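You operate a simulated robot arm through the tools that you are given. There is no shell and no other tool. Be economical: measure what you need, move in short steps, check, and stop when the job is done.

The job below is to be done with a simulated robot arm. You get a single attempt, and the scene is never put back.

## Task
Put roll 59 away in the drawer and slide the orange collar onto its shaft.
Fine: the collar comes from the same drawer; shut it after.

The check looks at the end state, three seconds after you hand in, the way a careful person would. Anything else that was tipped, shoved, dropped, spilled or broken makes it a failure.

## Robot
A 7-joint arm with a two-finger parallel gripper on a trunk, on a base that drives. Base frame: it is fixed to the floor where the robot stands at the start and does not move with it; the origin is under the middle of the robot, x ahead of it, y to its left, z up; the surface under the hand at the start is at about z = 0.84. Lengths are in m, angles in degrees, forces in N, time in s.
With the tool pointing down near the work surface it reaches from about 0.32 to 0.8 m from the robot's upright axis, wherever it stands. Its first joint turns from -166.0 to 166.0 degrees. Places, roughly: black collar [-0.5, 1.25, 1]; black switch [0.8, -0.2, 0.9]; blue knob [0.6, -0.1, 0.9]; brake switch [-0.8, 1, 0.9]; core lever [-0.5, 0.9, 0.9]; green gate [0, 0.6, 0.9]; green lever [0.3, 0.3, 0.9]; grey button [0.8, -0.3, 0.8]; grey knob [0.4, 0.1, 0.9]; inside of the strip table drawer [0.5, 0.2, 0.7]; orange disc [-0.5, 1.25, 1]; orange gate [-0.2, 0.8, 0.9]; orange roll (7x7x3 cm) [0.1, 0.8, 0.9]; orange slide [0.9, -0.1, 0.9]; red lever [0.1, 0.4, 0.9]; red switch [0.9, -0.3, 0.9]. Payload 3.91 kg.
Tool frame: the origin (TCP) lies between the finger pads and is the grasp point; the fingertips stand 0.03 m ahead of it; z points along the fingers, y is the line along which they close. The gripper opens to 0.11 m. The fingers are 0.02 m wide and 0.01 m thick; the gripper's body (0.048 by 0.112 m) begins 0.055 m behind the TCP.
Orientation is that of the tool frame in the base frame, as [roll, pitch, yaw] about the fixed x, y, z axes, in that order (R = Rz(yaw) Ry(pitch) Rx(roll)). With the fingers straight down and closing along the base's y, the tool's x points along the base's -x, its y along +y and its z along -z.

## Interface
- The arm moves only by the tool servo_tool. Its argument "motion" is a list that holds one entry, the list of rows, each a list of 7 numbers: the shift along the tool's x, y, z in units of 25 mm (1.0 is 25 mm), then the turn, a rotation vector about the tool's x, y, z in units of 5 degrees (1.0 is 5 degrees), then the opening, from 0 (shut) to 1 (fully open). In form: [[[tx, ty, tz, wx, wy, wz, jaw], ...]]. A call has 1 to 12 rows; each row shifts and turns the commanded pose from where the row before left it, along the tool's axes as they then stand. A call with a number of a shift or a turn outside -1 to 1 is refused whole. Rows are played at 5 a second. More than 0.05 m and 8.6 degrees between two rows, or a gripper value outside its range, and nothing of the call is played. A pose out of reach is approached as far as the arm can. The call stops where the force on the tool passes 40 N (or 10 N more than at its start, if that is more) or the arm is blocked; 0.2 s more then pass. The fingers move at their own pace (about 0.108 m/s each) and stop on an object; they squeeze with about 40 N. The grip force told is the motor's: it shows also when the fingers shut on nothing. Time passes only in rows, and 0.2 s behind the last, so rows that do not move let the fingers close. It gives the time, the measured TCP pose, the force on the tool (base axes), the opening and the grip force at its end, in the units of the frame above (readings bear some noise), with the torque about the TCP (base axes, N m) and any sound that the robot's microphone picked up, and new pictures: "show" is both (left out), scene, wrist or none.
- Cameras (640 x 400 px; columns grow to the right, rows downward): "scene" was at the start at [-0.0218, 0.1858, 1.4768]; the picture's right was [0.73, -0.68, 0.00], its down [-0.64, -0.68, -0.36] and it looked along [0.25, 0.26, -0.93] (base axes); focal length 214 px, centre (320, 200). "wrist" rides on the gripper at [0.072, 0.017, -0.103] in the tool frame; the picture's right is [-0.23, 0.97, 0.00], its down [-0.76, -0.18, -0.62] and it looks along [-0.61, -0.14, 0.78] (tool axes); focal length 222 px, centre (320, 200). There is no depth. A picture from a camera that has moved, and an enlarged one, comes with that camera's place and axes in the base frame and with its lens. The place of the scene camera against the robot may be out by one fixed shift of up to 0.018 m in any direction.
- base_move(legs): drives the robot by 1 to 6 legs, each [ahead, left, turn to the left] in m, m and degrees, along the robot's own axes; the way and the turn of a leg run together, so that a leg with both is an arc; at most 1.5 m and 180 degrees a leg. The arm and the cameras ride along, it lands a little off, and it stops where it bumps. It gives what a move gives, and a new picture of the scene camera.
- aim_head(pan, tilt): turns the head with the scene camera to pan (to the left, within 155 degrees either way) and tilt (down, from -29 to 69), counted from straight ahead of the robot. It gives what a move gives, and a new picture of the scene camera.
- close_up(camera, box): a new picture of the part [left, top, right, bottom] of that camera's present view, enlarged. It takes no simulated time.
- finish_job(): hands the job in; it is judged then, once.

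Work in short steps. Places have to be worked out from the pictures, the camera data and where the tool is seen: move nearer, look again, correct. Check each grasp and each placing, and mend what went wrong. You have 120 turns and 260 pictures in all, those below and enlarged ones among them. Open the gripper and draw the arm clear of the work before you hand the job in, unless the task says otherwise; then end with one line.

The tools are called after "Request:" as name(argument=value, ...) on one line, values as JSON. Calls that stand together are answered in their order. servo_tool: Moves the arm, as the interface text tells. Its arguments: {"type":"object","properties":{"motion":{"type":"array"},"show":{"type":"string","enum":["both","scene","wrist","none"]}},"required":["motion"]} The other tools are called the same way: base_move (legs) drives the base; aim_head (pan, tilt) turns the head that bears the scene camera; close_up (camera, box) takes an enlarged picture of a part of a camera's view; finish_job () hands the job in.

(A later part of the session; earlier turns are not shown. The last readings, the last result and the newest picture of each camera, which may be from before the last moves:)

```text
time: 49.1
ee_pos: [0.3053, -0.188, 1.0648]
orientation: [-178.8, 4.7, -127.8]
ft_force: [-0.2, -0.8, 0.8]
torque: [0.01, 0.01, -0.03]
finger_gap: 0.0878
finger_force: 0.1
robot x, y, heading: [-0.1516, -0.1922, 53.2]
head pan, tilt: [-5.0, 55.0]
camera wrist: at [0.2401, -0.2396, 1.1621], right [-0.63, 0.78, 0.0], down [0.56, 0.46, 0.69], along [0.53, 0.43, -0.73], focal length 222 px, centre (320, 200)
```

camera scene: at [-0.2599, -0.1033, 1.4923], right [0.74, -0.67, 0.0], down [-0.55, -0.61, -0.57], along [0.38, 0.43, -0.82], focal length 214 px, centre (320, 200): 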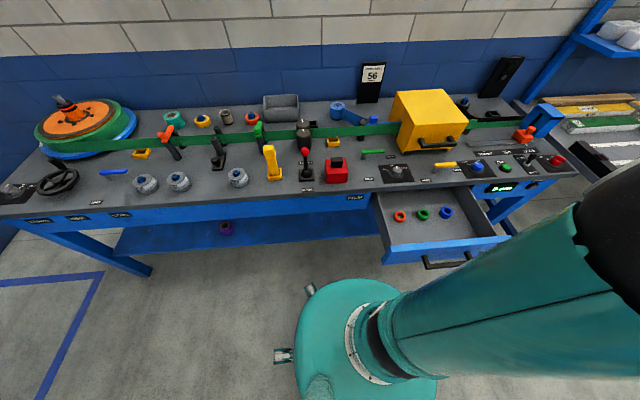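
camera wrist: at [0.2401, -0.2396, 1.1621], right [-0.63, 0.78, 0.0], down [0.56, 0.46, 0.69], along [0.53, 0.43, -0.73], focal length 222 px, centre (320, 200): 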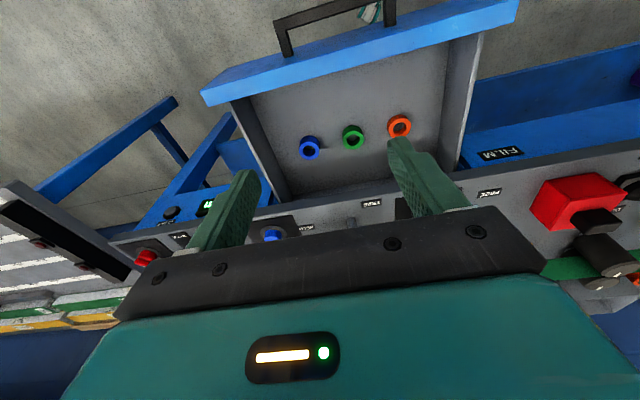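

I level the tool and travel along the table to a viewing place in front of roll 59.

Request:
servo_tool(motion=[[[0, 1, 0, -0.24, 0.94, 0, 0.8], [-1, 1, 0, 0, 0, 0, 0.8], [-1, 1, 0, 0, 0, 0, 0.8], [-1, 1, 0, 0, 0, 0, 0.8], [-1, 1, 0, 0, 0, 0, 0.8], [-1, 1, 0, 0, 0, 0, 0.8], [-1, 1, 0, 0, 0, 0, 0.8], [-1, 1, 0, 0, 0, 0, 0.8], [-1, 1, 0, 0, 0, 0, 0.8], [-0.7, 1, 0, 0, 0, 0, 0.8], [0, 1, 0, 0, 0, 0, 0.8], [0, 1, 0, 0, 0, 0, 0.8]]], show="none")

Request:
servo_tool(motion=[[[0, 1, 0, 0, 0, 0, 0.8], [0, 1, 0, 0, 0, 0, 0.8], [0, 1, 0, 0, 0, 0, 0.8], [0, 1, 0, 0, 0, 0, 0.8], [0, 1, 0, 0, 0, 0, 0.8], [0, 1, 0, 0, 0, 0, 0.8], [0, 1, 0, 0, 0, 0, 0.8], [0, 1, 0, 0, 0, 0, 0.8], [0, 1, 0, 0, 0, 0, 0.8], [0, 1, 0, 0, 0, 0, 0.8], [0, 1, 0, 0, 0, 0, 0.8], [0, 1, 0, 0, 0, 0, 0.8]]], show="none")

Request:
servo_tool(motion=[[[0, 1, 0, 0, 0, 0, 0.8], [0, 1, 0, 0, 0, 0, 0.8], [0, 1, 0, 0, 0, 0, 0.8], [0, 1, 0, 0, 0, 0, 0.8], [0, 1, 0, 0, 0, 0, 0.8], [0, 1, 0, 0, 0, 0, 0.8], [0, 0.5, 0, 0, 0, 0, 0.8]]], show="both")

```text
time: 51.8
ee_pos: [0.2041, 0.1685, 1.0638]
orientation: [180.0, -0.1, -127.8]
ft_force: [0.4, 0.3, -0.5]
torque: [0.02, 0.01, 0.01]
finger_gap: 0.088
finger_force: 0.0
robot x, y, heading: [-0.1479, -0.1916, 52.9]
head pan, tilt: [-5.0, 55.0]
```

```text
time: 54.4
ee_pos: [-0.0368, 0.3499, 1.0644]
orientation: [180.0, 0.0, -127.8]
ft_force: [0.2, 0.3, -0.2]
torque: [0.01, 0.03, -0.03]
finger_gap: 0.0881
finger_force: 0.0
robot x, y, heading: [-0.1452, -0.1929, 53.1]
head pan, tilt: [-5.0, 55.0]
```

```text
time: 56.0
ee_pos: [-0.1338, 0.4085, 1.0531]
orientation: [-180.0, 0.1, -127.6]
ft_force: [-0.6, 0.7, -1.5]
torque: [0.01, -0.03, 0.0]
finger_gap: 0.0883
finger_force: 0.1
out of reach, approached as far as the arm can: row 5, 6, 7
robot x, y, heading: [-0.1482, -0.19, 53.0]
head pan, tilt: [-5.0, 55.0]
camera scene: at [-0.2604, -0.1031, 1.4922], right [0.74, -0.67, 0.0], down [-0.55, -0.61, -0.57], along [0.38, 0.43, -0.82], focal length 214 px, centre (320, 200)
camera wrist: at [-0.191, 0.362, 1.1567], right [-0.63, 0.77, 0.0], down [0.61, 0.5, 0.62], along [0.48, 0.39, -0.78], focal length 222 px, centre (320, 200)
```

scene: 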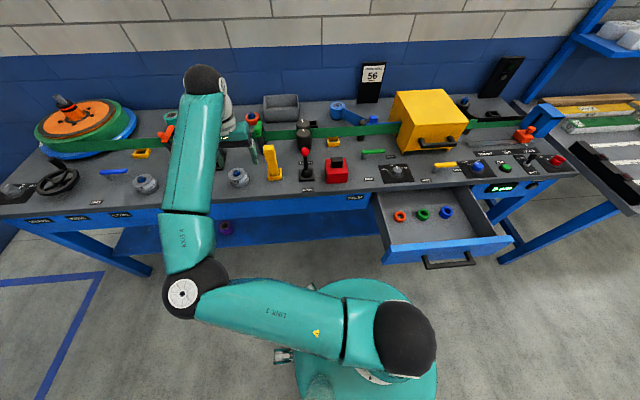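
wrist: 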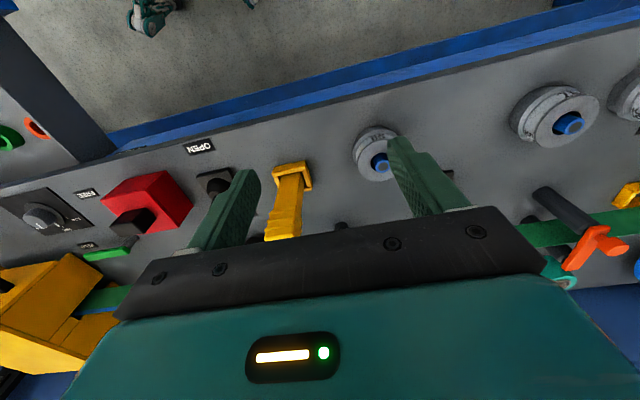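

Roll 59 is near (-0.135, 0.508), but at this reach the arm cannot lift high. I draw the tool back 10 cm and shift the base 15 cm left and 10 cm ahead.

Request:
servo_tool(motion=[[[1, -0.5, 0, 0, 0, 0, 0.8], [1, -0.5, 0, 0, 0, 0, 0.8], [1, -0.5, 0, 0, 0, 0, 0.8], [1, -0.5, -0.5, 0, 0, 0, 0.8]]], show="none")

Request:
base_move(legs=[[0.1, 0.15, 0]])

Request:
servo_tool(motion=[[[0, 0, 0, 0, 0, 0, 0.8]]], show="wrist")

```text
time: 57.1
ee_pos: [-0.123, 0.2967, 1.0658]
orientation: [-179.2, 0.2, -131.5]
ft_force: [-0.2, 0.3, 0.4]
torque: [0.0, 0.01, -0.01]
finger_gap: 0.0879
finger_force: 0.1
robot x, y, heading: [-0.1496, -0.1952, 52.8]
head pan, tilt: [-5.0, 55.0]
stopped in row 4: the arm was blocked; the commanded pose is now the measured one
```

```text
time: 59.7
ee_pos: [-0.181, 0.4682, 1.0664]
orientation: [-179.3, 0.3, -131.6]
ft_force: [-1.2, 0.5, -0.2]
torque: [0.0, -0.03, 0.02]
finger_gap: 0.0879
finger_force: 0.1
robot x, y, heading: [-0.2069, -0.0151, 52.7]
head pan, tilt: [-5.0, 55.0]
camera scene: at [-0.3214, 0.0724, 1.4921], right [0.74, -0.67, 0.0], down [-0.55, -0.61, -0.57], along [0.39, 0.43, -0.82], focal length 214 px, centre (320, 200)
```

scene: 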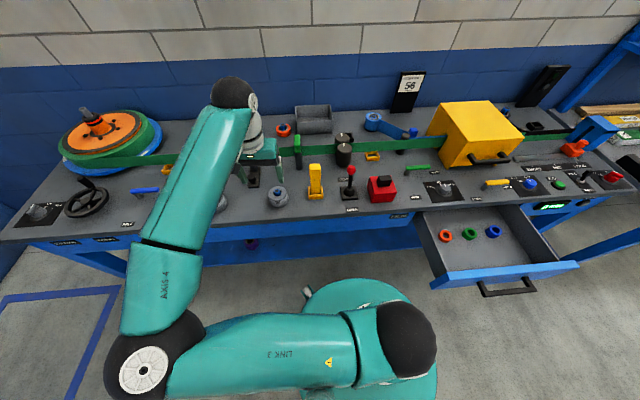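

```text
time: 60.1
ee_pos: [-0.1792, 0.4686, 1.0654]
orientation: [-179.3, 0.2, -131.8]
ft_force: [0.6, -0.9, -0.5]
torque: [-0.01, 0.03, 0.03]
finger_gap: 0.088
finger_force: 0.0
robot x, y, heading: [-0.2097, -0.0141, 52.9]
head pan, tilt: [-5.0, 55.0]
camera wrist: at [-0.2421, 0.428, 1.1692], right [-0.57, 0.82, -0.01], down [0.63, 0.45, 0.63], along [0.52, 0.35, -0.78], focal length 222 px, centre (320, 200)
```

wrist: 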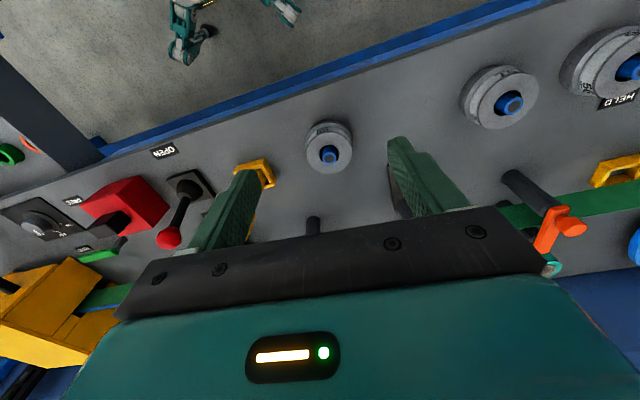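

Now roll 59 is well within reach. I enlarge it to see how it sits on its shaft.

Request:
close_up(camera="wrist", box=[270, 100, 390, 175])

Request:
close_up(camera="scene", box=[230, 140, 342, 210])

```text
5.33 times, centred on (330, 138) of wrist
camera zoom: at [-0.2421, 0.428, 1.1692], right [-0.57, 0.82, -0.01], down [0.63, 0.45, 0.63], along [0.52, 0.35, -0.78], focal length 1185 px, centre (267, 533)
```

zoom: 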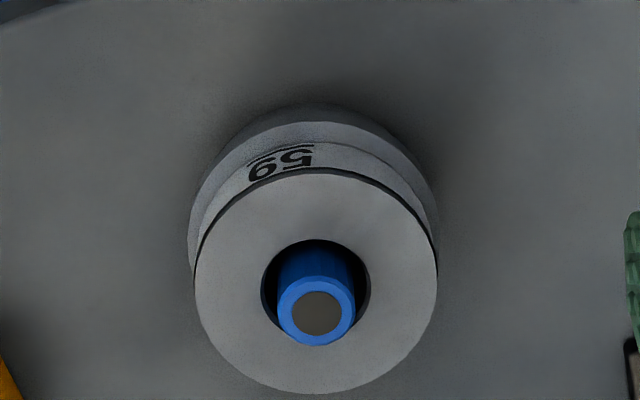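

```text
5.71 times, centred on (286, 175) of scene
camera zoom: at [-0.3195, 0.0732, 1.4922], right [0.74, -0.67, 0.0], down [-0.55, -0.61, -0.57], along [0.38, 0.42, -0.82], focal length 1226 px, centre (514, 343)
```

zoom: 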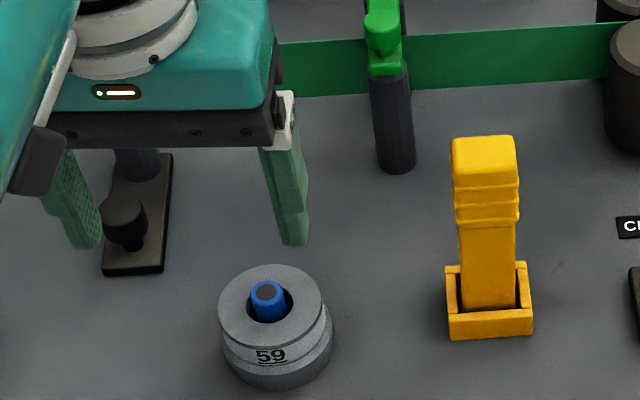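

Roll 59 measures about 68 mm across with its top at z≈0.868, the shaft standing 2 cm above it, centre near (-0.125, 0.52). I go above it and look again.

Request:
servo_tool(motion=[[[-1, -0.48, 0, -0.14, 0, -0.96, 0.85], [-1, 0, 0.5, 0, 0, 0, 0.85], [-0.96, 0, 1, 0, 0, 0, 0.85], [0, 0, 1, 0, 0, 0, 0.85], [0, 0, 1, 0, 0, 0, 0.85], [0, 0, 0.5, 0, 0, 0, 0.85]]], show="both")

Request:
close_up(camera="wrist", box=[240, 110, 400, 210])

Request:
close_up(camera="scene", box=[230, 140, 342, 210])

```text
time: 61.5
ee_pos: [-0.1256, 0.5176, 0.9684]
orientation: [180.0, 0.2, -126.9]
ft_force: [-0.1, 0.0, -0.3]
torque: [0.01, -0.01, 0.01]
finger_gap: 0.0936
finger_force: 0.1
robot x, y, heading: [-0.2067, -0.0161, 52.8]
head pan, tilt: [-5.0, 55.0]
camera scene: at [-0.3203, 0.0728, 1.4922], right [0.74, -0.67, 0.0], down [-0.55, -0.61, -0.57], along [0.39, 0.43, -0.82], focal length 214 px, centre (320, 200)
camera wrist: at [-0.1836, 0.471, 1.0707], right [-0.64, 0.77, 0.0], down [0.6, 0.5, 0.63], along [0.48, 0.4, -0.78], focal length 222 px, centre (320, 200)
```

scene: 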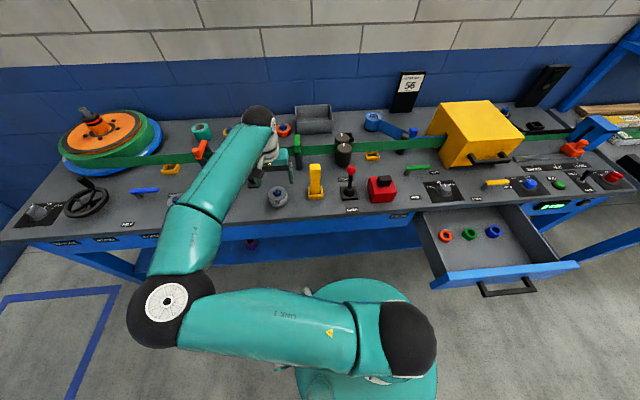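
wrist: 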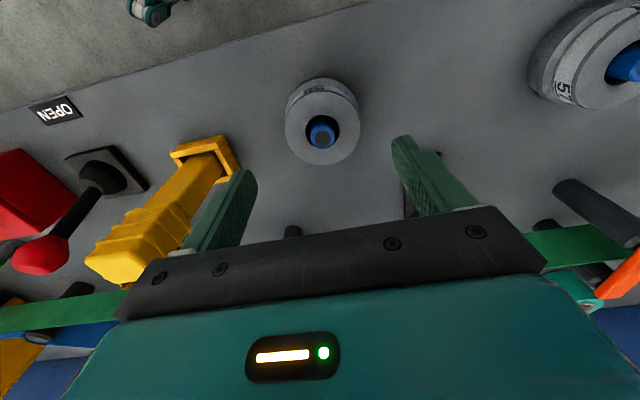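

```text
4.00 times, centred on (320, 160) of wrist
camera zoom: at [-0.1836, 0.471, 1.0707], right [-0.64, 0.77, 0.0], down [0.6, 0.5, 0.63], along [0.48, 0.4, -0.78], focal length 888 px, centre (320, 360)
```

zoom: 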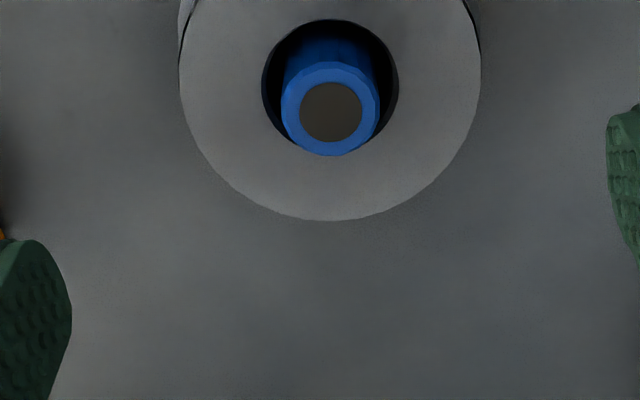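

```text
5.71 times, centred on (286, 175) of scene
camera zoom: at [-0.3203, 0.0728, 1.4922], right [0.74, -0.67, 0.0], down [-0.55, -0.61, -0.57], along [0.39, 0.43, -0.82], focal length 1226 px, centre (514, 343)
```

zoom: 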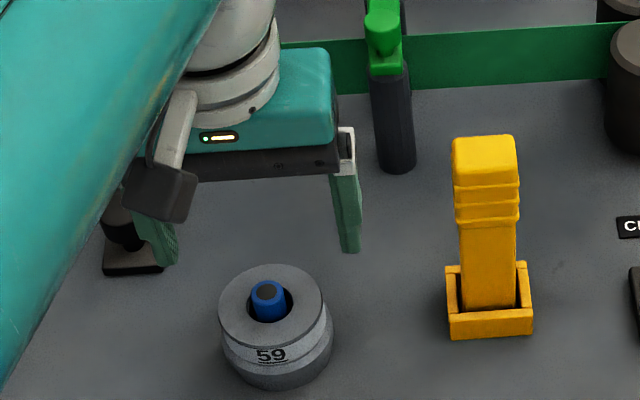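

Both views give the roll centre at about (-0.125, 0.522) with top z≈0.872. I correct by a few mm and go down with the fingertips about 7 mm off the table.

Request:
servo_tool(motion=[[[-0.26, 0.06, 0, 0, 0, 0, 0.9], [0, 0, 1, 0, 0, 0, 0.9], [0, 0, 1, 0, 0, 0, 0.9], [0, 0, 0.8, 0, 0, 0, 0.9], [0, 0, 0.8, 0, 0, 0, 0.9]]], show="wrist")

Request:
close_up(camera="scene", box=[230, 140, 342, 210])

```text
time: 62.7
ee_pos: [-0.1245, 0.5236, 0.8775]
orientation: [-179.9, 0.2, -126.8]
ft_force: [-0.8, -1.4, 0.7]
torque: [0.0, -0.02, 0.0]
finger_gap: 0.0991
finger_force: 0.1
robot x, y, heading: [-0.2057, -0.0117, 52.7]
head pan, tilt: [-5.0, 55.0]
camera wrist: at [-0.1817, 0.4765, 0.9806], right [-0.64, 0.77, 0.0], down [0.6, 0.5, 0.63], along [0.48, 0.4, -0.78], focal length 222 px, centre (320, 200)
```

wrist: 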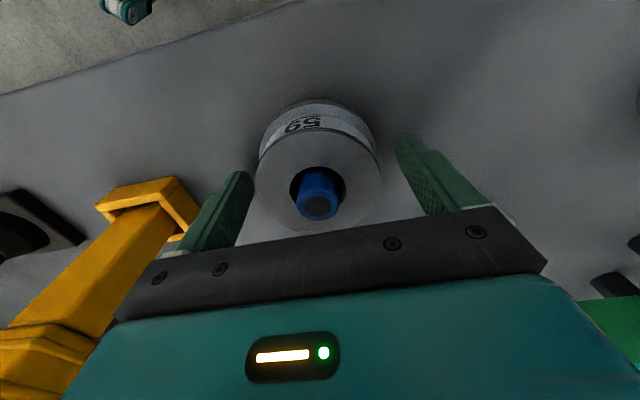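

```text
5.71 times, centred on (286, 175) of scene
camera zoom: at [-0.3202, 0.0728, 1.4922], right [0.74, -0.67, 0.0], down [-0.55, -0.61, -0.57], along [0.39, 0.43, -0.82], focal length 1226 px, centre (514, 343)
```

zoom: 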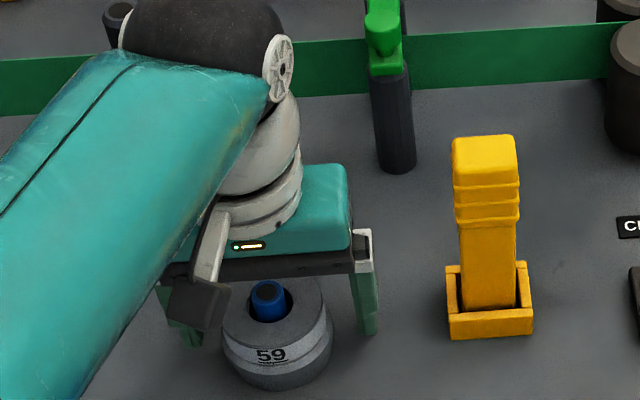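

The roll is centred between the fingers. I close gently and check the gap.

Request:
servo_tool(motion=[[[0, 0, 0, 0, 0, 0, 0.4], [0, 0, 0, 0, 0, 0, 0.4], [0, 0, 0, 0, 0, 0, 0.4], [0, 0, -0.4, 0, 0, 0, 0.4]]], show="wrist")

```text
time: 63.7
ee_pos: [-0.1233, 0.524, 0.889]
orientation: [-180.0, 0.2, -126.9]
ft_force: [-0.5, 0.1, -4.4]
torque: [0.02, -0.04, -0.01]
finger_gap: 0.0673
finger_force: 40.1
robot x, y, heading: [-0.2075, -0.0184, 52.8]
head pan, tilt: [-5.0, 55.0]
camera wrist: at [-0.1814, 0.4766, 0.9915], right [-0.64, 0.77, 0.0], down [0.6, 0.5, 0.63], along [0.48, 0.4, -0.78], focal length 222 px, centre (320, 200)
```

wrist: 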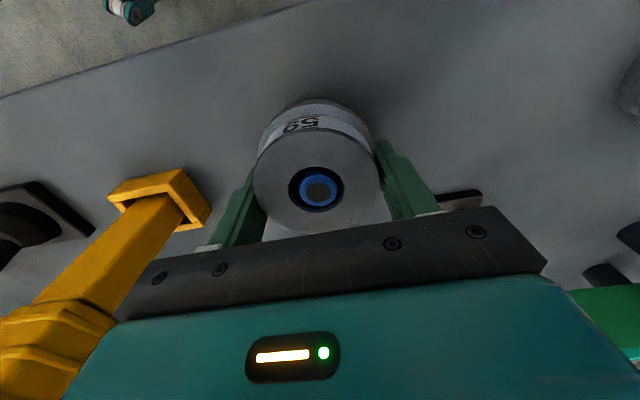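

Gripped at 67 mm; the roll rises along its shaft with a load of ~4 N. I lift it clear.

Request:
servo_tool(motion=[[[0, 0, -0.6, 0, 0, 0, 0.4], [0, 0, -1, 0, 0, 0, 0.4], [0, 0, -1, 0, 0, 0, 0.4], [0, 0, -1, 0, 0, 0, 0.4], [0, 0, -1, 0, 0, 0, 0.4]]], show="both")

Request:
close_up(camera="scene", box=[220, 120, 348, 200])

```text
time: 64.9
ee_pos: [-0.1244, 0.5246, 1.0025]
orientation: [-179.9, 0.2, -126.9]
ft_force: [0.5, 0.6, -3.4]
torque: [0.01, 0.0, 0.0]
finger_gap: 0.0678
finger_force: 39.7
robot x, y, heading: [-0.2053, -0.0161, 52.7]
head pan, tilt: [-5.0, 55.0]
camera scene: at [-0.32, 0.0733, 1.4922], right [0.74, -0.67, 0.0], down [-0.55, -0.61, -0.57], along [0.39, 0.42, -0.82], focal length 214 px, centre (320, 200)
camera wrist: at [-0.1826, 0.4774, 1.1063], right [-0.64, 0.77, 0.0], down [0.6, 0.5, 0.63], along [0.48, 0.4, -0.78], focal length 222 px, centre (320, 200)
```

scene: 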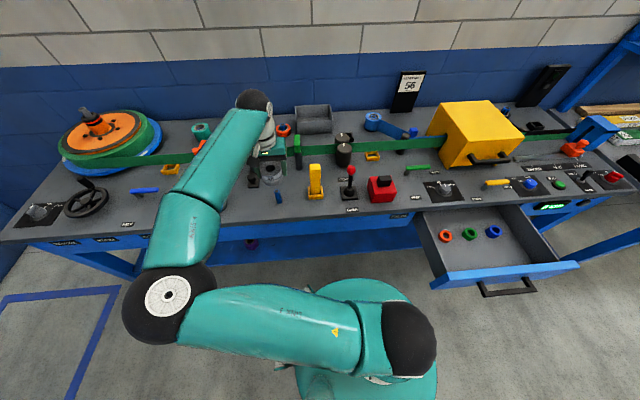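
wrist: 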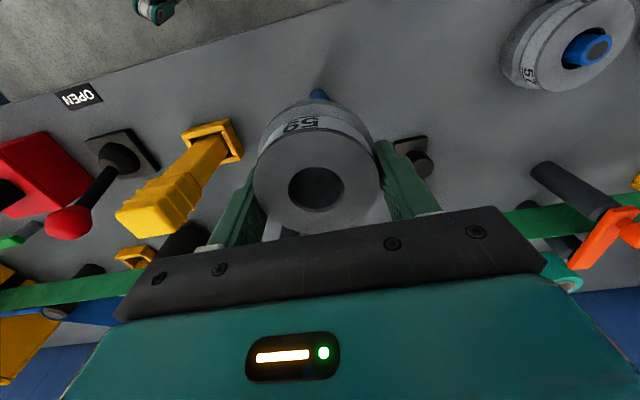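

```text
5.00 times, centred on (284, 160) of scene
camera zoom: at [-0.32, 0.0733, 1.4922], right [0.74, -0.67, 0.0], down [-0.55, -0.61, -0.57], along [0.39, 0.42, -0.82], focal length 1072 px, centre (500, 400)
```

zoom: 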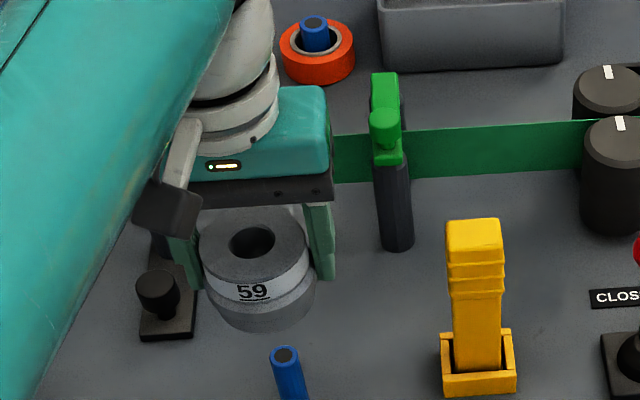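

The whole roll is off; the shaft stands bare. I raise a little and carry it over the front of the table toward the drawer.

Request:
servo_tool(motion=[[[0, 0, -1, 0, 0, 0, 0.4], [0.1, -1, -0.6, 0, 0, 0, 0.4], [0.1, -1, 0, 0, 0, 0, 0.4], [0.1, -1, 0, 0, 0, 0, 0.4], [0.1, -1, 0, 0, 0, 0, 0.4], [0.1, -1, 0, 0, 0, 0, 0.4], [0.1, -1, 0, 0, 0, 0, 0.4], [0.1, -1, 0, 0, 0, 0, 0.4], [0.1, -1, 0, 0, 0, 0, 0.4], [0.1, -1, 0, 0, 0, 0, 0.4], [0.1, -1, 0, 0, 0, 0, 0.4], [0.1, -1, 0, 0, 0, 0, 0.4]]], show="scene")

```text
time: 67.5
ee_pos: [0.0778, 0.3411, 1.0446]
orientation: [179.9, 0.2, -126.8]
ft_force: [0.1, 0.0, -2.7]
torque: [0.04, 0.0, 0.01]
finger_gap: 0.0676
finger_force: 40.1
robot x, y, heading: [-0.21, -0.0178, 52.7]
head pan, tilt: [-5.0, 55.0]
camera scene: at [-0.3208, 0.0732, 1.4921], right [0.74, -0.67, 0.0], down [-0.55, -0.61, -0.57], along [0.39, 0.43, -0.82], focal length 214 px, centre (320, 200)
```

scene: 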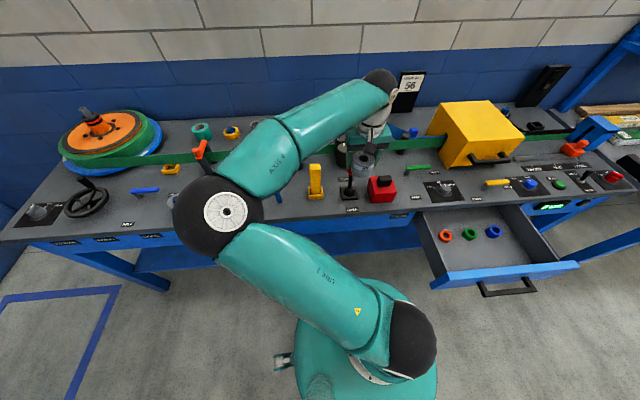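

Clear so far. I continue toward the drawer, bringing the roll out in front of the table edge.

Request:
servo_tool(motion=[[[0.2, -1, 0, 0, 0, 0, 0.4], [0.2, -1, 0, 0, 0, 0, 0.4], [0.2, -1, 0, 0, 0, 0, 0.4], [0.2, -1, 0, 0, 0, 0, 0.4], [0.2, -1, 0, 0, 0, 0, 0.4], [0.2, -1, 0, 0, 0, 0, 0.4], [0.3, -1, 0, 0, 0, 0, 0.4], [0.5, -1, 0, 0, 0, 0, 0.4], [0.6, -1, 0, 0, 0, 0, 0.4], [0.7, -1, 0, 0, 0, 0, 0.4], [0.7, -1, 0, 0, 0, 0, 0.4], [0.7, -1, 0, 0, 0, 0, 0.4]]], show="none")

Request:
servo_tool(motion=[[[0.7, -1, 0, 0, 0, 0, 0.4], [0.7, -1, 0, 0, 0, 0, 0.4], [0.7, -1, 0, 0, 0, 0, 0.4], [0.7, -1, 0, 0, 0, 0, 0.4], [0.7, -1, 0, 0, 0, 0, 0.4], [0.7, -1, 0, 0, 0, 0, 0.4], [0.7, -1, 0, 0, 0, 0, 0.4], [0.3, -1, 0, 0, 0, 0, 0.4]]], show="both")

Request:
close_up(camera="scene", box=[400, 180, 592, 300])

```text
time: 70.1
ee_pos: [0.2471, 0.0641, 1.0409]
orientation: [-179.9, 0.2, -126.7]
ft_force: [-0.4, 0.2, -2.8]
torque: [0.01, -0.03, 0.01]
finger_gap: 0.0674
finger_force: 40.2
robot x, y, heading: [-0.2092, -0.0173, 53.3]
head pan, tilt: [-5.0, 55.0]
```

```text
time: 71.9
ee_pos: [0.2674, 0.0052, 1.0435]
orientation: [-180.0, 0.3, -126.9]
ft_force: [-0.2, 0.3, -3.7]
torque: [-0.03, -0.02, 0.01]
finger_gap: 0.0675
finger_force: 40.3
out of reach, approached as far as the arm can: row 3, 4, 5, 6, 7, 8
robot x, y, heading: [-0.2088, -0.0115, 53.0]
head pan, tilt: [-5.0, 55.0]
camera scene: at [-0.3198, 0.0732, 1.4922], right [0.74, -0.67, 0.0], down [-0.55, -0.61, -0.57], along [0.38, 0.42, -0.82], focal length 214 px, centre (320, 200)
camera wrist: at [0.2101, -0.0411, 1.1456], right [-0.64, 0.77, 0.0], down [0.6, 0.5, 0.63], along [0.48, 0.4, -0.78], focal length 222 px, centre (320, 200)
```

scene: 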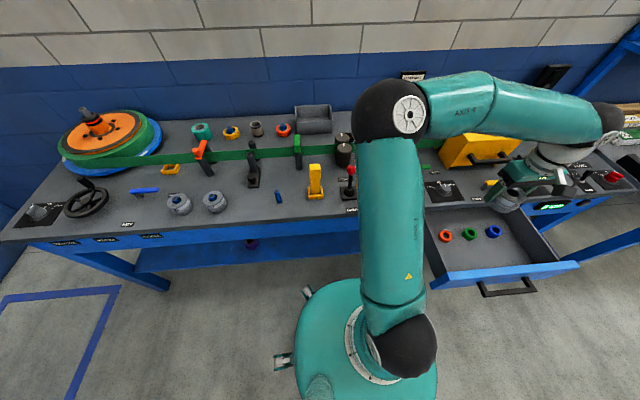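
wrist: 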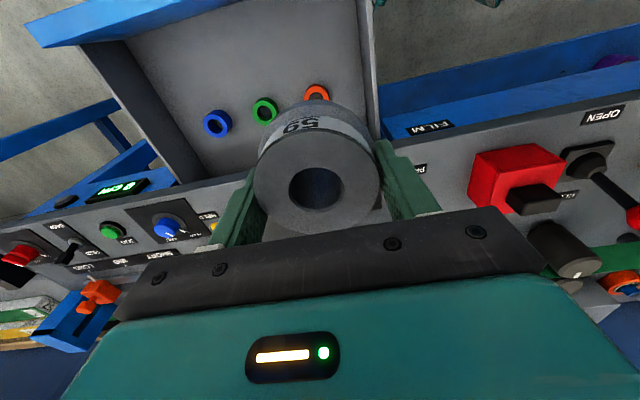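

```text
3.33 times, centred on (496, 240) of scene
camera zoom: at [-0.3198, 0.0732, 1.4922], right [0.74, -0.67, 0.0], down [-0.55, -0.61, -0.57], along [0.38, 0.42, -0.82], focal length 715 px, centre (-267, 67)
```

zoom: 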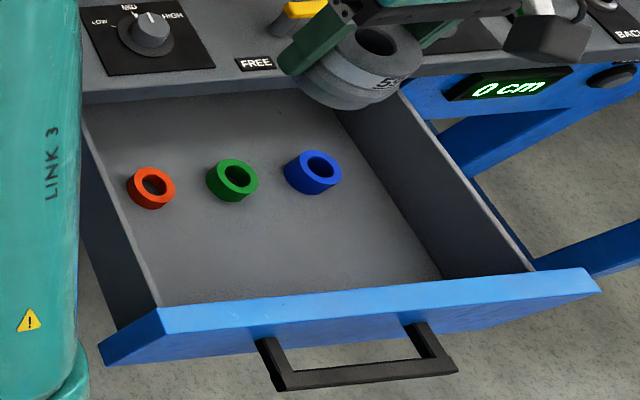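

The arm stalls here, likely a wrist limit with this tool turn. I turn the tool with the arm's azimuth (the roll is round) and then see if it moves on.

Request:
servo_tool(motion=[[[0, 0, 0, 0, 0, 1, 0.4], [0, 0, 0, 0, 0, 1, 0.4], [0, 0, 0, 0, 0, 1, 0.4], [0, 0, 0, 0, 0, 1, 0.4], [0, 0, 0, 0, 0, 1, 0.4], [0, 0, 0, 0, 0, 1, 0.4]]], show="none")

```text
time: 73.3
ee_pos: [0.268, 0.0051, 1.0421]
orientation: [-180.0, 0.2, -157.0]
ft_force: [0.4, -0.6, -3.3]
torque: [0.0, -0.03, -0.05]
finger_gap: 0.0676
finger_force: 40.1
robot x, y, heading: [-0.2058, -0.0143, 52.9]
head pan, tilt: [-5.0, 55.0]
```

Request:
servo_tool(motion=[[[-0.3, -1, 0, 0, 0, 0, 0.4], [-0.3, -1, 0, 0, 0, 0, 0.4], [-0.3, -1, 0, 0, 0, 0, 0.4], [-0.3, -1, 0, 0, 0, 0, 0.4], [-0.2, -1, 0, 0, 0, 0, 0.4], [0, -1, 0, 0, 0, 0, 0.4]]], show="both")

```text
time: 74.7
ee_pos: [0.2672, 0.0054, 1.0424]
orientation: [179.9, 0.1, -156.8]
ft_force: [0.4, -0.6, -3.4]
torque: [0.05, -0.02, 0.0]
finger_gap: 0.0679
finger_force: 39.9
out of reach, approached as far as the arm can: row 1, 2, 3, 4, 5, 6
robot x, y, heading: [-0.2092, -0.0157, 52.8]
head pan, tilt: [-5.0, 55.0]
camera scene: at [-0.3201, 0.073, 1.4922], right [0.74, -0.67, 0.0], down [-0.55, -0.61, -0.57], along [0.39, 0.43, -0.82], focal length 214 px, centre (320, 200)
camera wrist: at [0.194, -0.007, 1.1454], right [-0.17, 0.98, 0.0], down [0.77, 0.13, 0.63], along [0.62, 0.11, -0.78], focal length 222 px, centre (320, 200)
```

scene: 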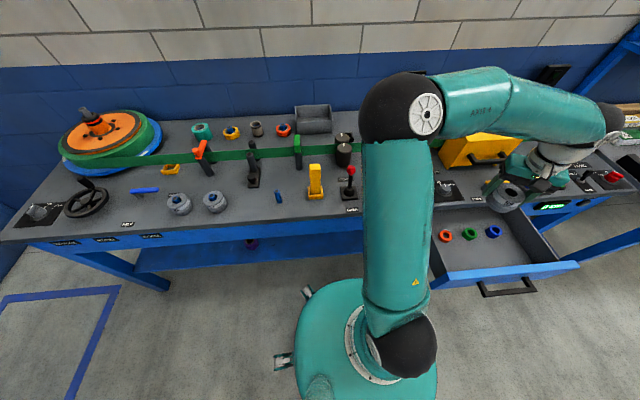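
wrist: 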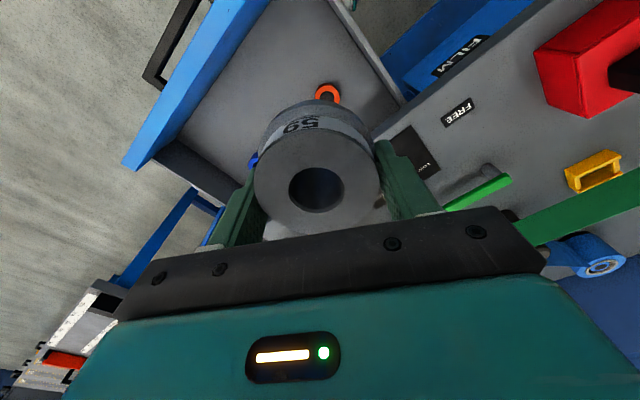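

The arm is limited in that direction, so I let the base carry it: 15 cm right and 5 cm back.

Request:
base_move(legs=[[-0.05, -0.14, 0]])

Request:
close_up(camera="scene", box=[360, 180, 552, 300])

Request:
servo_tool(motion=[[[0, 0, 0, 0, 0, 0, 0.4]]], show="wrist")

```text
time: 76.0
ee_pos: [0.2987, -0.0168, 1.0469]
orientation: [-178.3, 2.0, -155.5]
ft_force: [1.4, 5.8, -5.1]
torque: [-0.32, 0.07, -0.02]
finger_gap: 0.0676
finger_force: 39.7
robot x, y, heading: [-0.1847, -0.0437, 53.1]
head pan, tilt: [-5.0, 55.0]
stopped in leg 1: the robot was blocked; the commanded pose is now the measured one
camera scene: at [-0.2929, 0.0584, 1.4919], right [0.74, -0.67, 0.0], down [-0.55, -0.61, -0.56], along [0.38, 0.42, -0.83], focal length 214 px, centre (320, 200)
```

scene: 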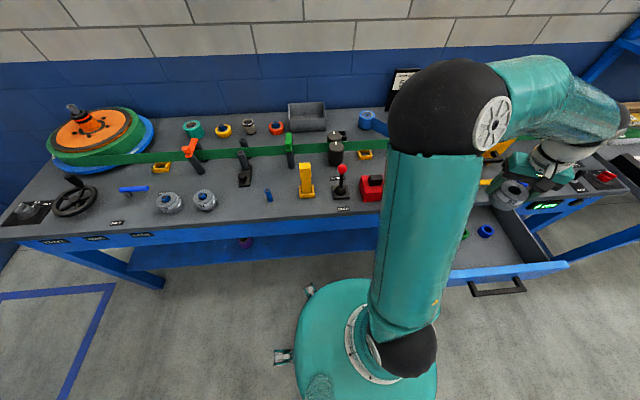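

```text
3.33 times, centred on (456, 240) of scene
camera zoom: at [-0.2929, 0.0584, 1.4919], right [0.74, -0.67, 0.0], down [-0.55, -0.61, -0.56], along [0.38, 0.42, -0.83], focal length 715 px, centre (-133, 67)
```

zoom: 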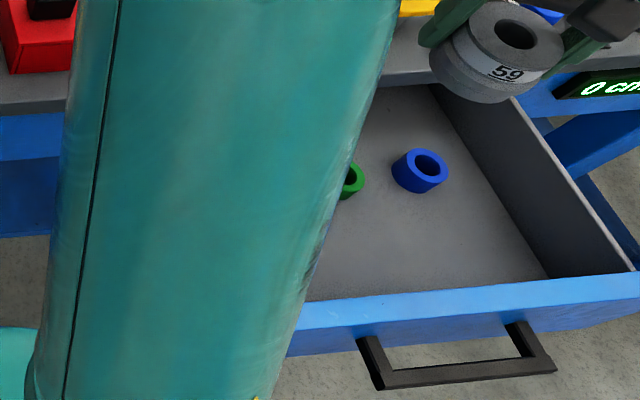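

```text
time: 76.4
ee_pos: [0.2937, -0.0317, 1.0501]
orientation: [-178.8, 2.6, -156.0]
ft_force: [0.9, 0.4, -4.1]
torque: [-0.05, 0.03, -0.02]
finger_gap: 0.0675
finger_force: 40.2
robot x, y, heading: [-0.1883, -0.0469, 52.6]
head pan, tilt: [-5.0, 55.0]
camera wrist: at [0.216, -0.0444, 1.1496], right [-0.19, 0.98, -0.01], down [0.74, 0.15, 0.66], along [0.65, 0.12, -0.75], focal length 222 px, centre (320, 200)
```

wrist: 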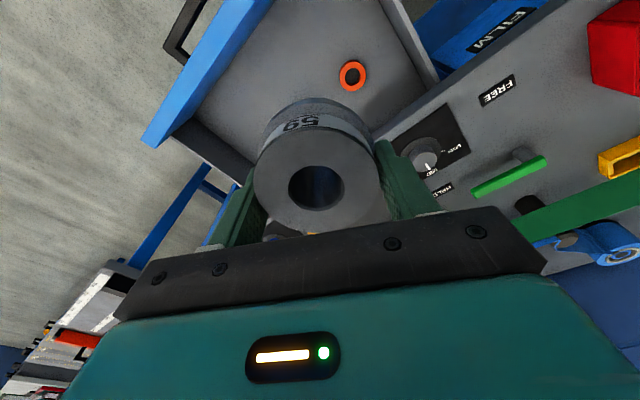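

Something stopped the base. I check the forearm against the yellow box before moving further.

Request:
close_up(camera="scene", box=[440, 40, 640, 220])

Request:
aim_head(pan=-45, tilt=35)

```text
2.22 times, centred on (540, 130) of scene
camera zoom: at [-0.2975, 0.043, 1.4921], right [0.74, -0.67, 0.0], down [-0.55, -0.61, -0.57], along [0.38, 0.42, -0.82], focal length 477 px, centre (-169, 356)
```

zoom: 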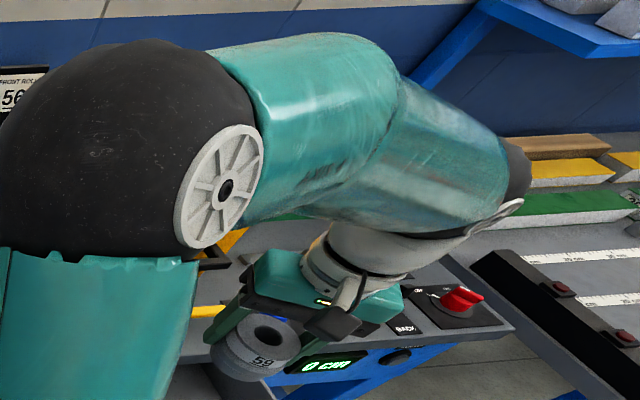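

```text
time: 77.5
ee_pos: [0.2928, -0.0314, 1.0496]
orientation: [-178.7, 2.7, -156.1]
ft_force: [0.6, -0.3, -2.5]
torque: [-0.01, 0.0, 0.0]
finger_gap: 0.0675
finger_force: 39.8
robot x, y, heading: [-0.1884, -0.0465, 53.0]
head pan, tilt: [-45.0, 35.0]
camera scene: at [-0.2602, 0.0014, 1.5204], right [0.14, -0.99, 0.0], down [-0.57, -0.08, -0.82], along [0.81, 0.11, -0.57], focal length 214 px, centre (320, 200)
```

scene: 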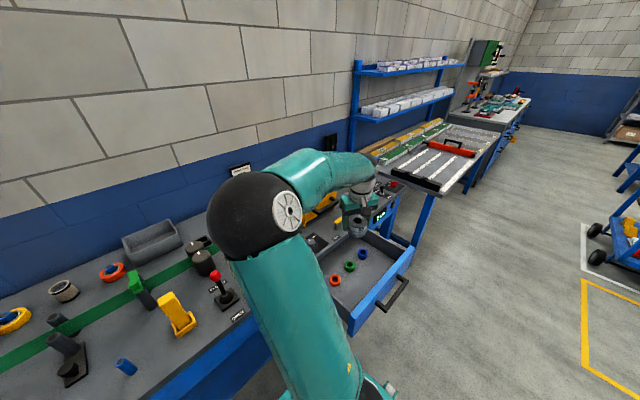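

The fold of the elbow seems to be the limit, and nothing appears touched. I lower about 9 cm (still above the drawer walls) and then try moving along +s.

Request:
servo_tool(motion=[[[0, 0, 0.8, 0, 0, 0, 0.4], [0, 0, 0.8, 0, 0, 0, 0.4], [0, 0, 1, 0, 0, 0, 0.4], [0, 0, 1, -0.26, 0.5, 0, 0.4], [0, -1, 0, 0, 0, 0, 0.4], [0, -1, 0, 0, 0, 0, 0.4]]], show="scene")

```text
time: 78.9
ee_pos: [0.2955, -0.028, 1.0334]
orientation: [-178.6, 2.9, -155.9]
ft_force: [1.0, -0.9, -3.4]
torque: [0.03, -0.03, 0.01]
finger_gap: 0.0676
finger_force: 39.8
out of reach, approached as far as the arm can: row 1, 2, 3, 4, 5, 6
robot x, y, heading: [-0.1878, -0.0479, 52.9]
head pan, tilt: [-45.0, 35.0]
camera scene: at [-0.2608, 0.0007, 1.5204], right [0.14, -0.99, 0.0], down [-0.57, -0.08, -0.82], along [0.81, 0.11, -0.57], focal length 214 px, centre (320, 200)
```

scene: 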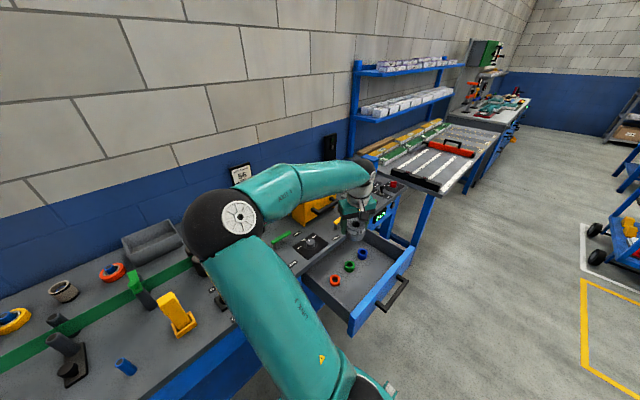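

The elbow has drifted to a bad posture for this side. I return the arm to the front-left, where it works well, and then will turn the base so the drawer lies there.

Request:
servo_tool(motion=[[[0, 0.5, 0, -0.14, 0.29, -1, 0.4], [0, 0.8, 0, -0.14, 0.29, -1, 0.4], [0, 1, 0, 0, 0, -1, 0.4], [0, 1, 0, 0, 0, -1, 0.4], [0, 1, 0, 0, 0, -1, 0.4], [0, 1, 0, 0, 0, -0.8, 0.4], [-0.3, 1, 0, 0, 0, 0, 0.4], [-0.3, 1, 0, 0, 0, 0, 0.4], [-0.3, 1, 0, 0, 0, 0, 0.4]]], show="scene")

```text
time: 80.9
ee_pos: [0.1666, 0.1372, 1.0326]
orientation: [180.0, -0.2, -127.0]
ft_force: [-0.4, 0.8, -3.4]
torque: [0.0, 0.02, -0.02]
finger_gap: 0.0677
finger_force: 39.8
robot x, y, heading: [-0.1885, -0.0447, 52.7]
head pan, tilt: [-45.0, 35.0]
camera scene: at [-0.2601, 0.0004, 1.5205], right [0.14, -0.99, 0.0], down [-0.57, -0.08, -0.82], along [0.81, 0.11, -0.57], focal length 214 px, centre (320, 200)
```

scene: 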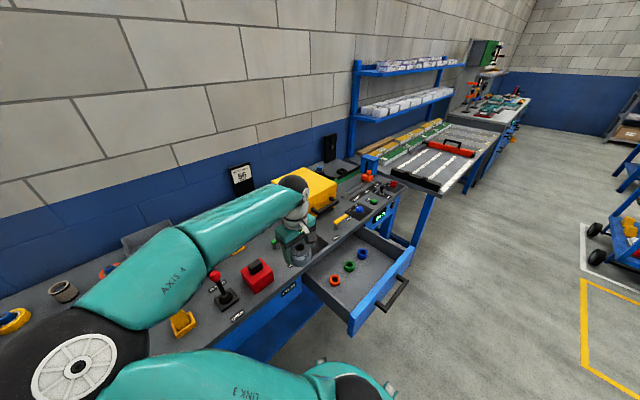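

The arm is back in a good posture. I drive the base back and right, then turn it right 60° so that the drawer lies front-left.

Request:
base_move(legs=[[-0.196, -0.197, 0], [0, 0, -60]])

Request:
aim_head(pan=40, tilt=50)

```text
time: 90.7
ee_pos: [0.1908, -0.5306, 1.0334]
orientation: [-179.9, -0.1, 174.2]
ft_force: [0.1, 1.0, -3.2]
torque: [0.0, -0.02, -0.02]
finger_gap: 0.0676
finger_force: 40.3
robot x, y, heading: [-0.1501, -0.3213, -6.0]
head pan, tilt: [-45.0, 35.0]
camera scene: at [-0.1369, -0.2407, 1.5204], right [-0.78, -0.63, 0.0], down [-0.36, 0.45, -0.82], along [0.51, -0.64, -0.57], focal length 214 px, centre (320, 200)
```

scene: 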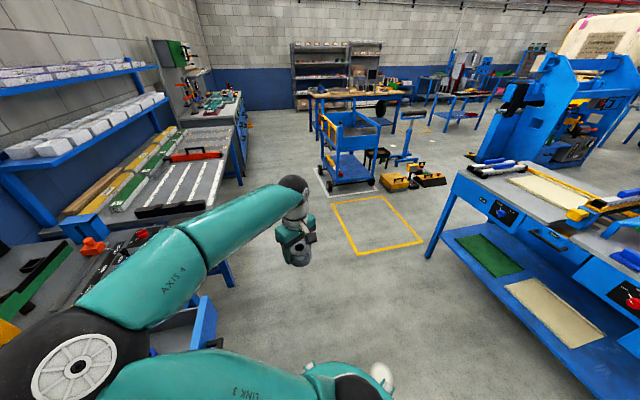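

```text
time: 92.3
ee_pos: [0.1902, -0.5315, 1.0337]
orientation: [-179.9, -0.1, 174.3]
ft_force: [-0.1, -0.1, -2.4]
torque: [0.03, 0.0, -0.02]
finger_gap: 0.0675
finger_force: 40.0
robot x, y, heading: [-0.1494, -0.3209, -6.3]
head pan, tilt: [40.0, 50.0]
camera scene: at [-0.1283, -0.1292, 1.4987], right [0.56, -0.83, 0.0], down [-0.64, -0.43, -0.64], along [0.53, 0.36, -0.77], focal length 214 px, centre (320, 200)
```

scene: 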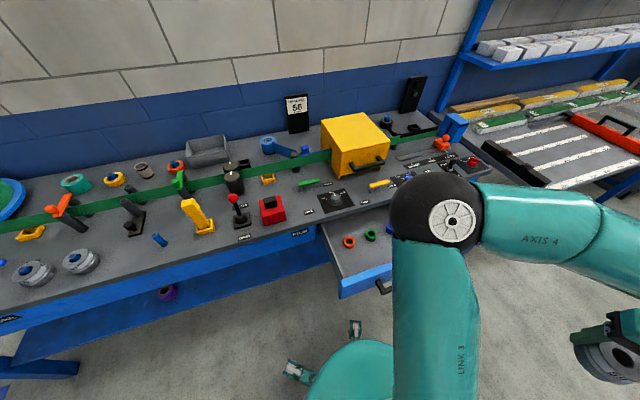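

The scene is intact. I now swing the roll over to above the front part of the drawer.

Request:
servo_tool(motion=[[[-0.6, 1, 0, 0, 0, 0, 0.4], [-0.6, 1, 0, 0, 0, 0, 0.4], [-0.6, 1, 0, 0, 0, 0, 0.4], [-0.6, 1, 0, 0, 0, 0, 0.4], [-0.6, 1, 0, 0, 0, 0, 0.4], [-0.6, 1, 0, 0, 0, 0, 0.4], [-0.6, 1, 0, 0, 0, 0, 0.4], [-0.4, 1, 0, 0, 0, 0, 0.4], [0, 1, 0, 0, 0, 0, 0.4], [0, 1, 0, 0, 0, 0, 0.4], [0, 1, 0, 0, 0, 0, 0.4], [0, 1, 0, 0, 0, 0, 0.4]]], show="none")

Request:
servo_tool(motion=[[[0, 1, 0, 0, 0, 0, 0.4], [0, 1, 0, 0, 0, 0, 0.4], [0, 1, 0.5, 0, 0, 0, 0.4], [0, 1, 1, 0, 0, 0, 0.4], [0, 0.4, 1, 0, 0, 0, 0.4], [0, 0, 1, 0, 0, 0, 0.4]]], show="both")

```text
time: 94.9
ee_pos: [0.3344, -0.2441, 1.0322]
orientation: [-179.9, -0.2, 174.1]
ft_force: [0.4, -0.9, -3.2]
torque: [0.03, -0.03, -0.02]
finger_gap: 0.0675
finger_force: 40.2
robot x, y, heading: [-0.1487, -0.3181, -6.2]
head pan, tilt: [40.0, 50.0]
```

```text
time: 96.3
ee_pos: [0.3479, -0.1361, 0.9436]
orientation: [-179.9, -0.2, 174.2]
ft_force: [0.2, 0.1, -3.3]
torque: [0.0, -0.03, 0.01]
finger_gap: 0.068
finger_force: 40.0
robot x, y, heading: [-0.1465, -0.3255, -6.1]
head pan, tilt: [40.0, 50.0]
camera scene: at [-0.1285, -0.1291, 1.4987], right [0.56, -0.83, 0.0], down [-0.64, -0.43, -0.64], along [0.53, 0.36, -0.77], focal length 214 px, centre (320, 200)
camera wrist: at [0.2773, -0.11, 1.0473], right [0.32, 0.95, 0.0], down [0.74, -0.25, 0.62], along [0.59, -0.2, -0.78], focal length 222 px, centre (320, 200)
```

scene: 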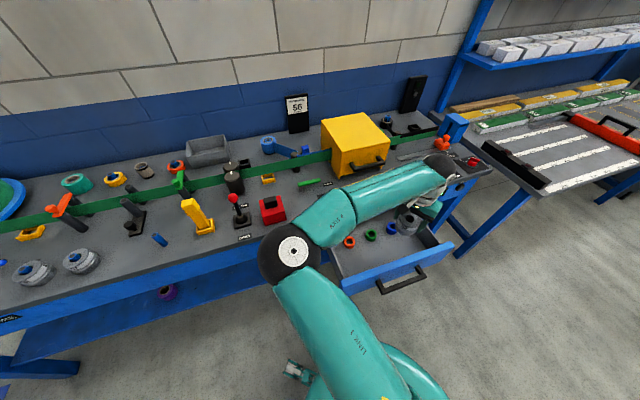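
wrist: 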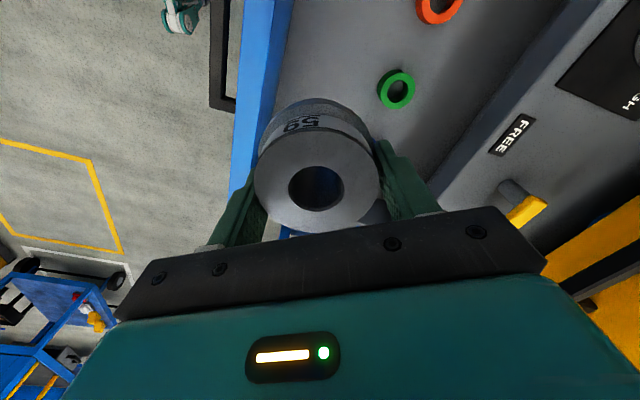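

The drawer interior spans roughly s 0.14–0.56, n 0.05+. I shift to its free right part, target (0.467, -0.193), and come down to z≈0.83.

Request:
servo_tool(motion=[[[-1, -0.4, 0, 0, 0, 0, 0.4], [-1, -0.4, 0, 0, 0, 0, 0.4], [-1, -0.4, 0.5, 0, 0, 0, 0.4], [-1, -0.4, 0.8, 0, 0, 0, 0.4], [-1, -0.2, 0.8, 0, 0, 0, 0.4], [0, 0, 0.8, 0, 0, 0, 0.4], [0, 0, 0.8, 0, 0, 0, 0.4], [0, 0, 0.8, 0, 0, 0, 0.4]]], show="both")

Request:
close_up(camera="scene", box=[320, 170, 480, 300])

```text
time: 98.1
ee_pos: [0.4647, -0.1931, 0.8333]
orientation: [179.9, -0.1, 174.2]
ft_force: [-1.2, 0.7, -3.0]
torque: [0.02, -0.05, -0.01]
finger_gap: 0.0675
finger_force: 39.7
robot x, y, heading: [-0.1482, -0.3226, -6.2]
head pan, tilt: [40.0, 50.0]
camera scene: at [-0.1287, -0.1292, 1.4987], right [0.56, -0.83, 0.0], down [-0.64, -0.43, -0.64], along [0.53, 0.36, -0.77], focal length 214 px, centre (320, 200)
camera wrist: at [0.3944, -0.1674, 0.9366], right [0.33, 0.95, 0.0], down [0.74, -0.25, 0.62], along [0.59, -0.2, -0.78], focal length 222 px, centre (320, 200)
```

scene: 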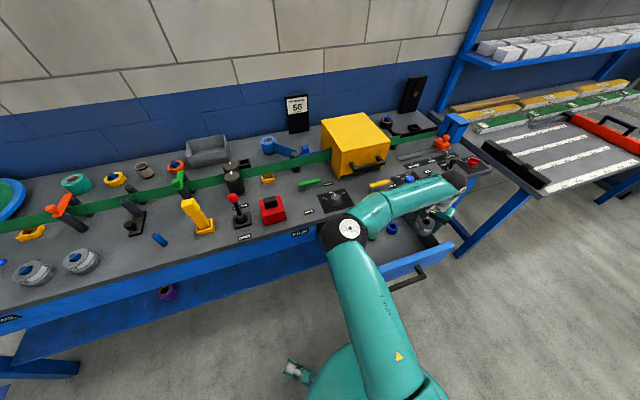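
wrist: 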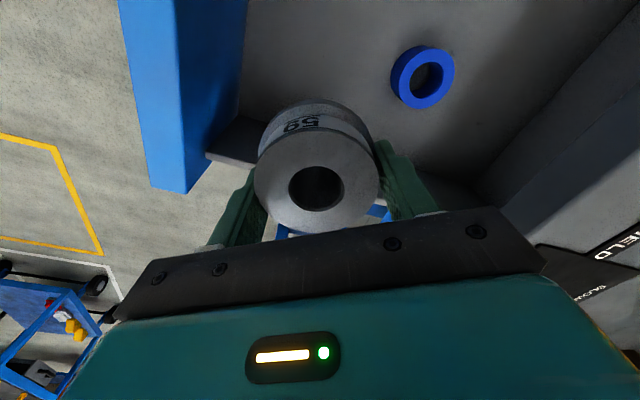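

```text
3.08 times, centred on (400, 235) of scene
camera zoom: at [-0.1287, -0.1292, 1.4987], right [0.56, -0.83, 0.0], down [-0.64, -0.43, -0.64], along [0.53, 0.36, -0.77], focal length 660 px, centre (74, 92)
```

zoom: 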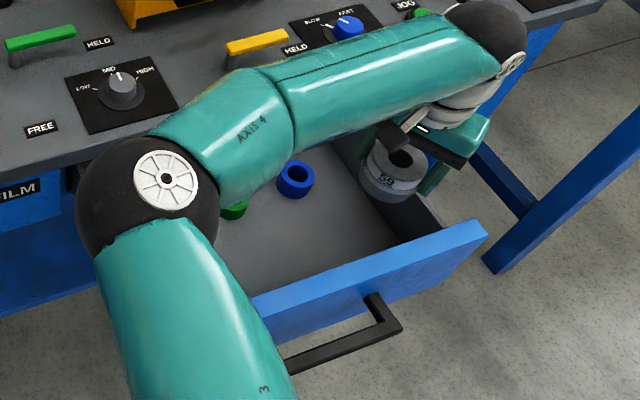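

The drawer's right wall is nearer than I reckoned (s≈0.50). I rise, shift to (0.371, -0.147) in the front middle, and turn the jaws 30° so the fingers open clear of the collars.

Request:
servo_tool(motion=[[[0, 0, -1, 0, 0, 0, 0.4], [0, 0, -1, 0, 0, 0, 0.4], [1, 0.4, 0, 0, 0, 0, 0.4], [1, 0.4, 0, 0, 0, 0, 0.4], [1, 0.4, 0, 0, 0, 0, 0.4], [0.9, 0.26, 0, 0, 0, 0, 0.4], [0, 0, 0, 0, 0, -1, 0.4], [0, 0, 0, 0, 0, -1, 0.4], [0, 0, 0, 0, 0, -1, 0.4], [0, 0, 0, 0, 0, -1, 0.4], [0, 0, 0, 0, 0, -1, 0.4], [0, 0, 0, 0, 0, -1, 0.4]]], show="both")

```text
time: 100.7
ee_pos: [0.3739, -0.1454, 0.8816]
orientation: [180.0, -0.2, -155.7]
ft_force: [0.2, -0.5, -2.3]
torque: [-0.02, -0.02, 0.01]
finger_gap: 0.0677
finger_force: 40.0
robot x, y, heading: [-0.1504, -0.3259, -6.2]
head pan, tilt: [40.0, 50.0]
camera scene: at [-0.1283, -0.1291, 1.4987], right [0.56, -0.83, 0.0], down [-0.64, -0.43, -0.64], along [0.53, 0.36, -0.77], focal length 214 px, centre (320, 200)
camera wrist: at [0.3, -0.1585, 0.9864], right [-0.19, 0.98, 0.0], down [0.77, 0.15, 0.62], along [0.61, 0.12, -0.78], focal length 222 px, centre (320, 200)
```

scene: 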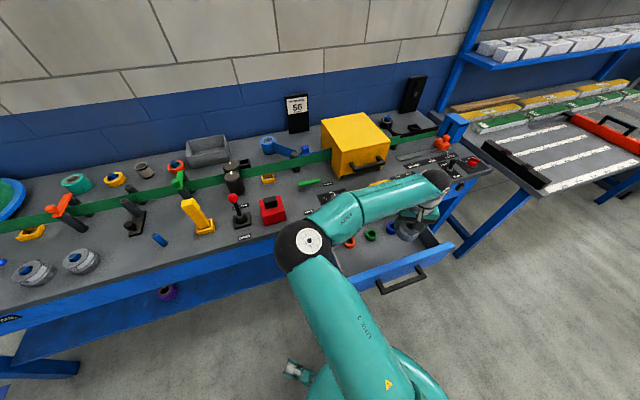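
wrist: 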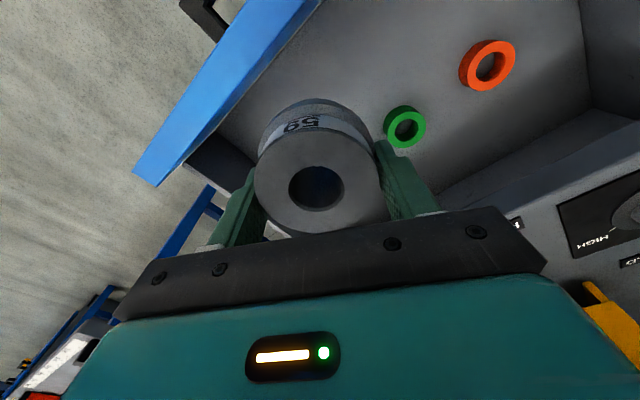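

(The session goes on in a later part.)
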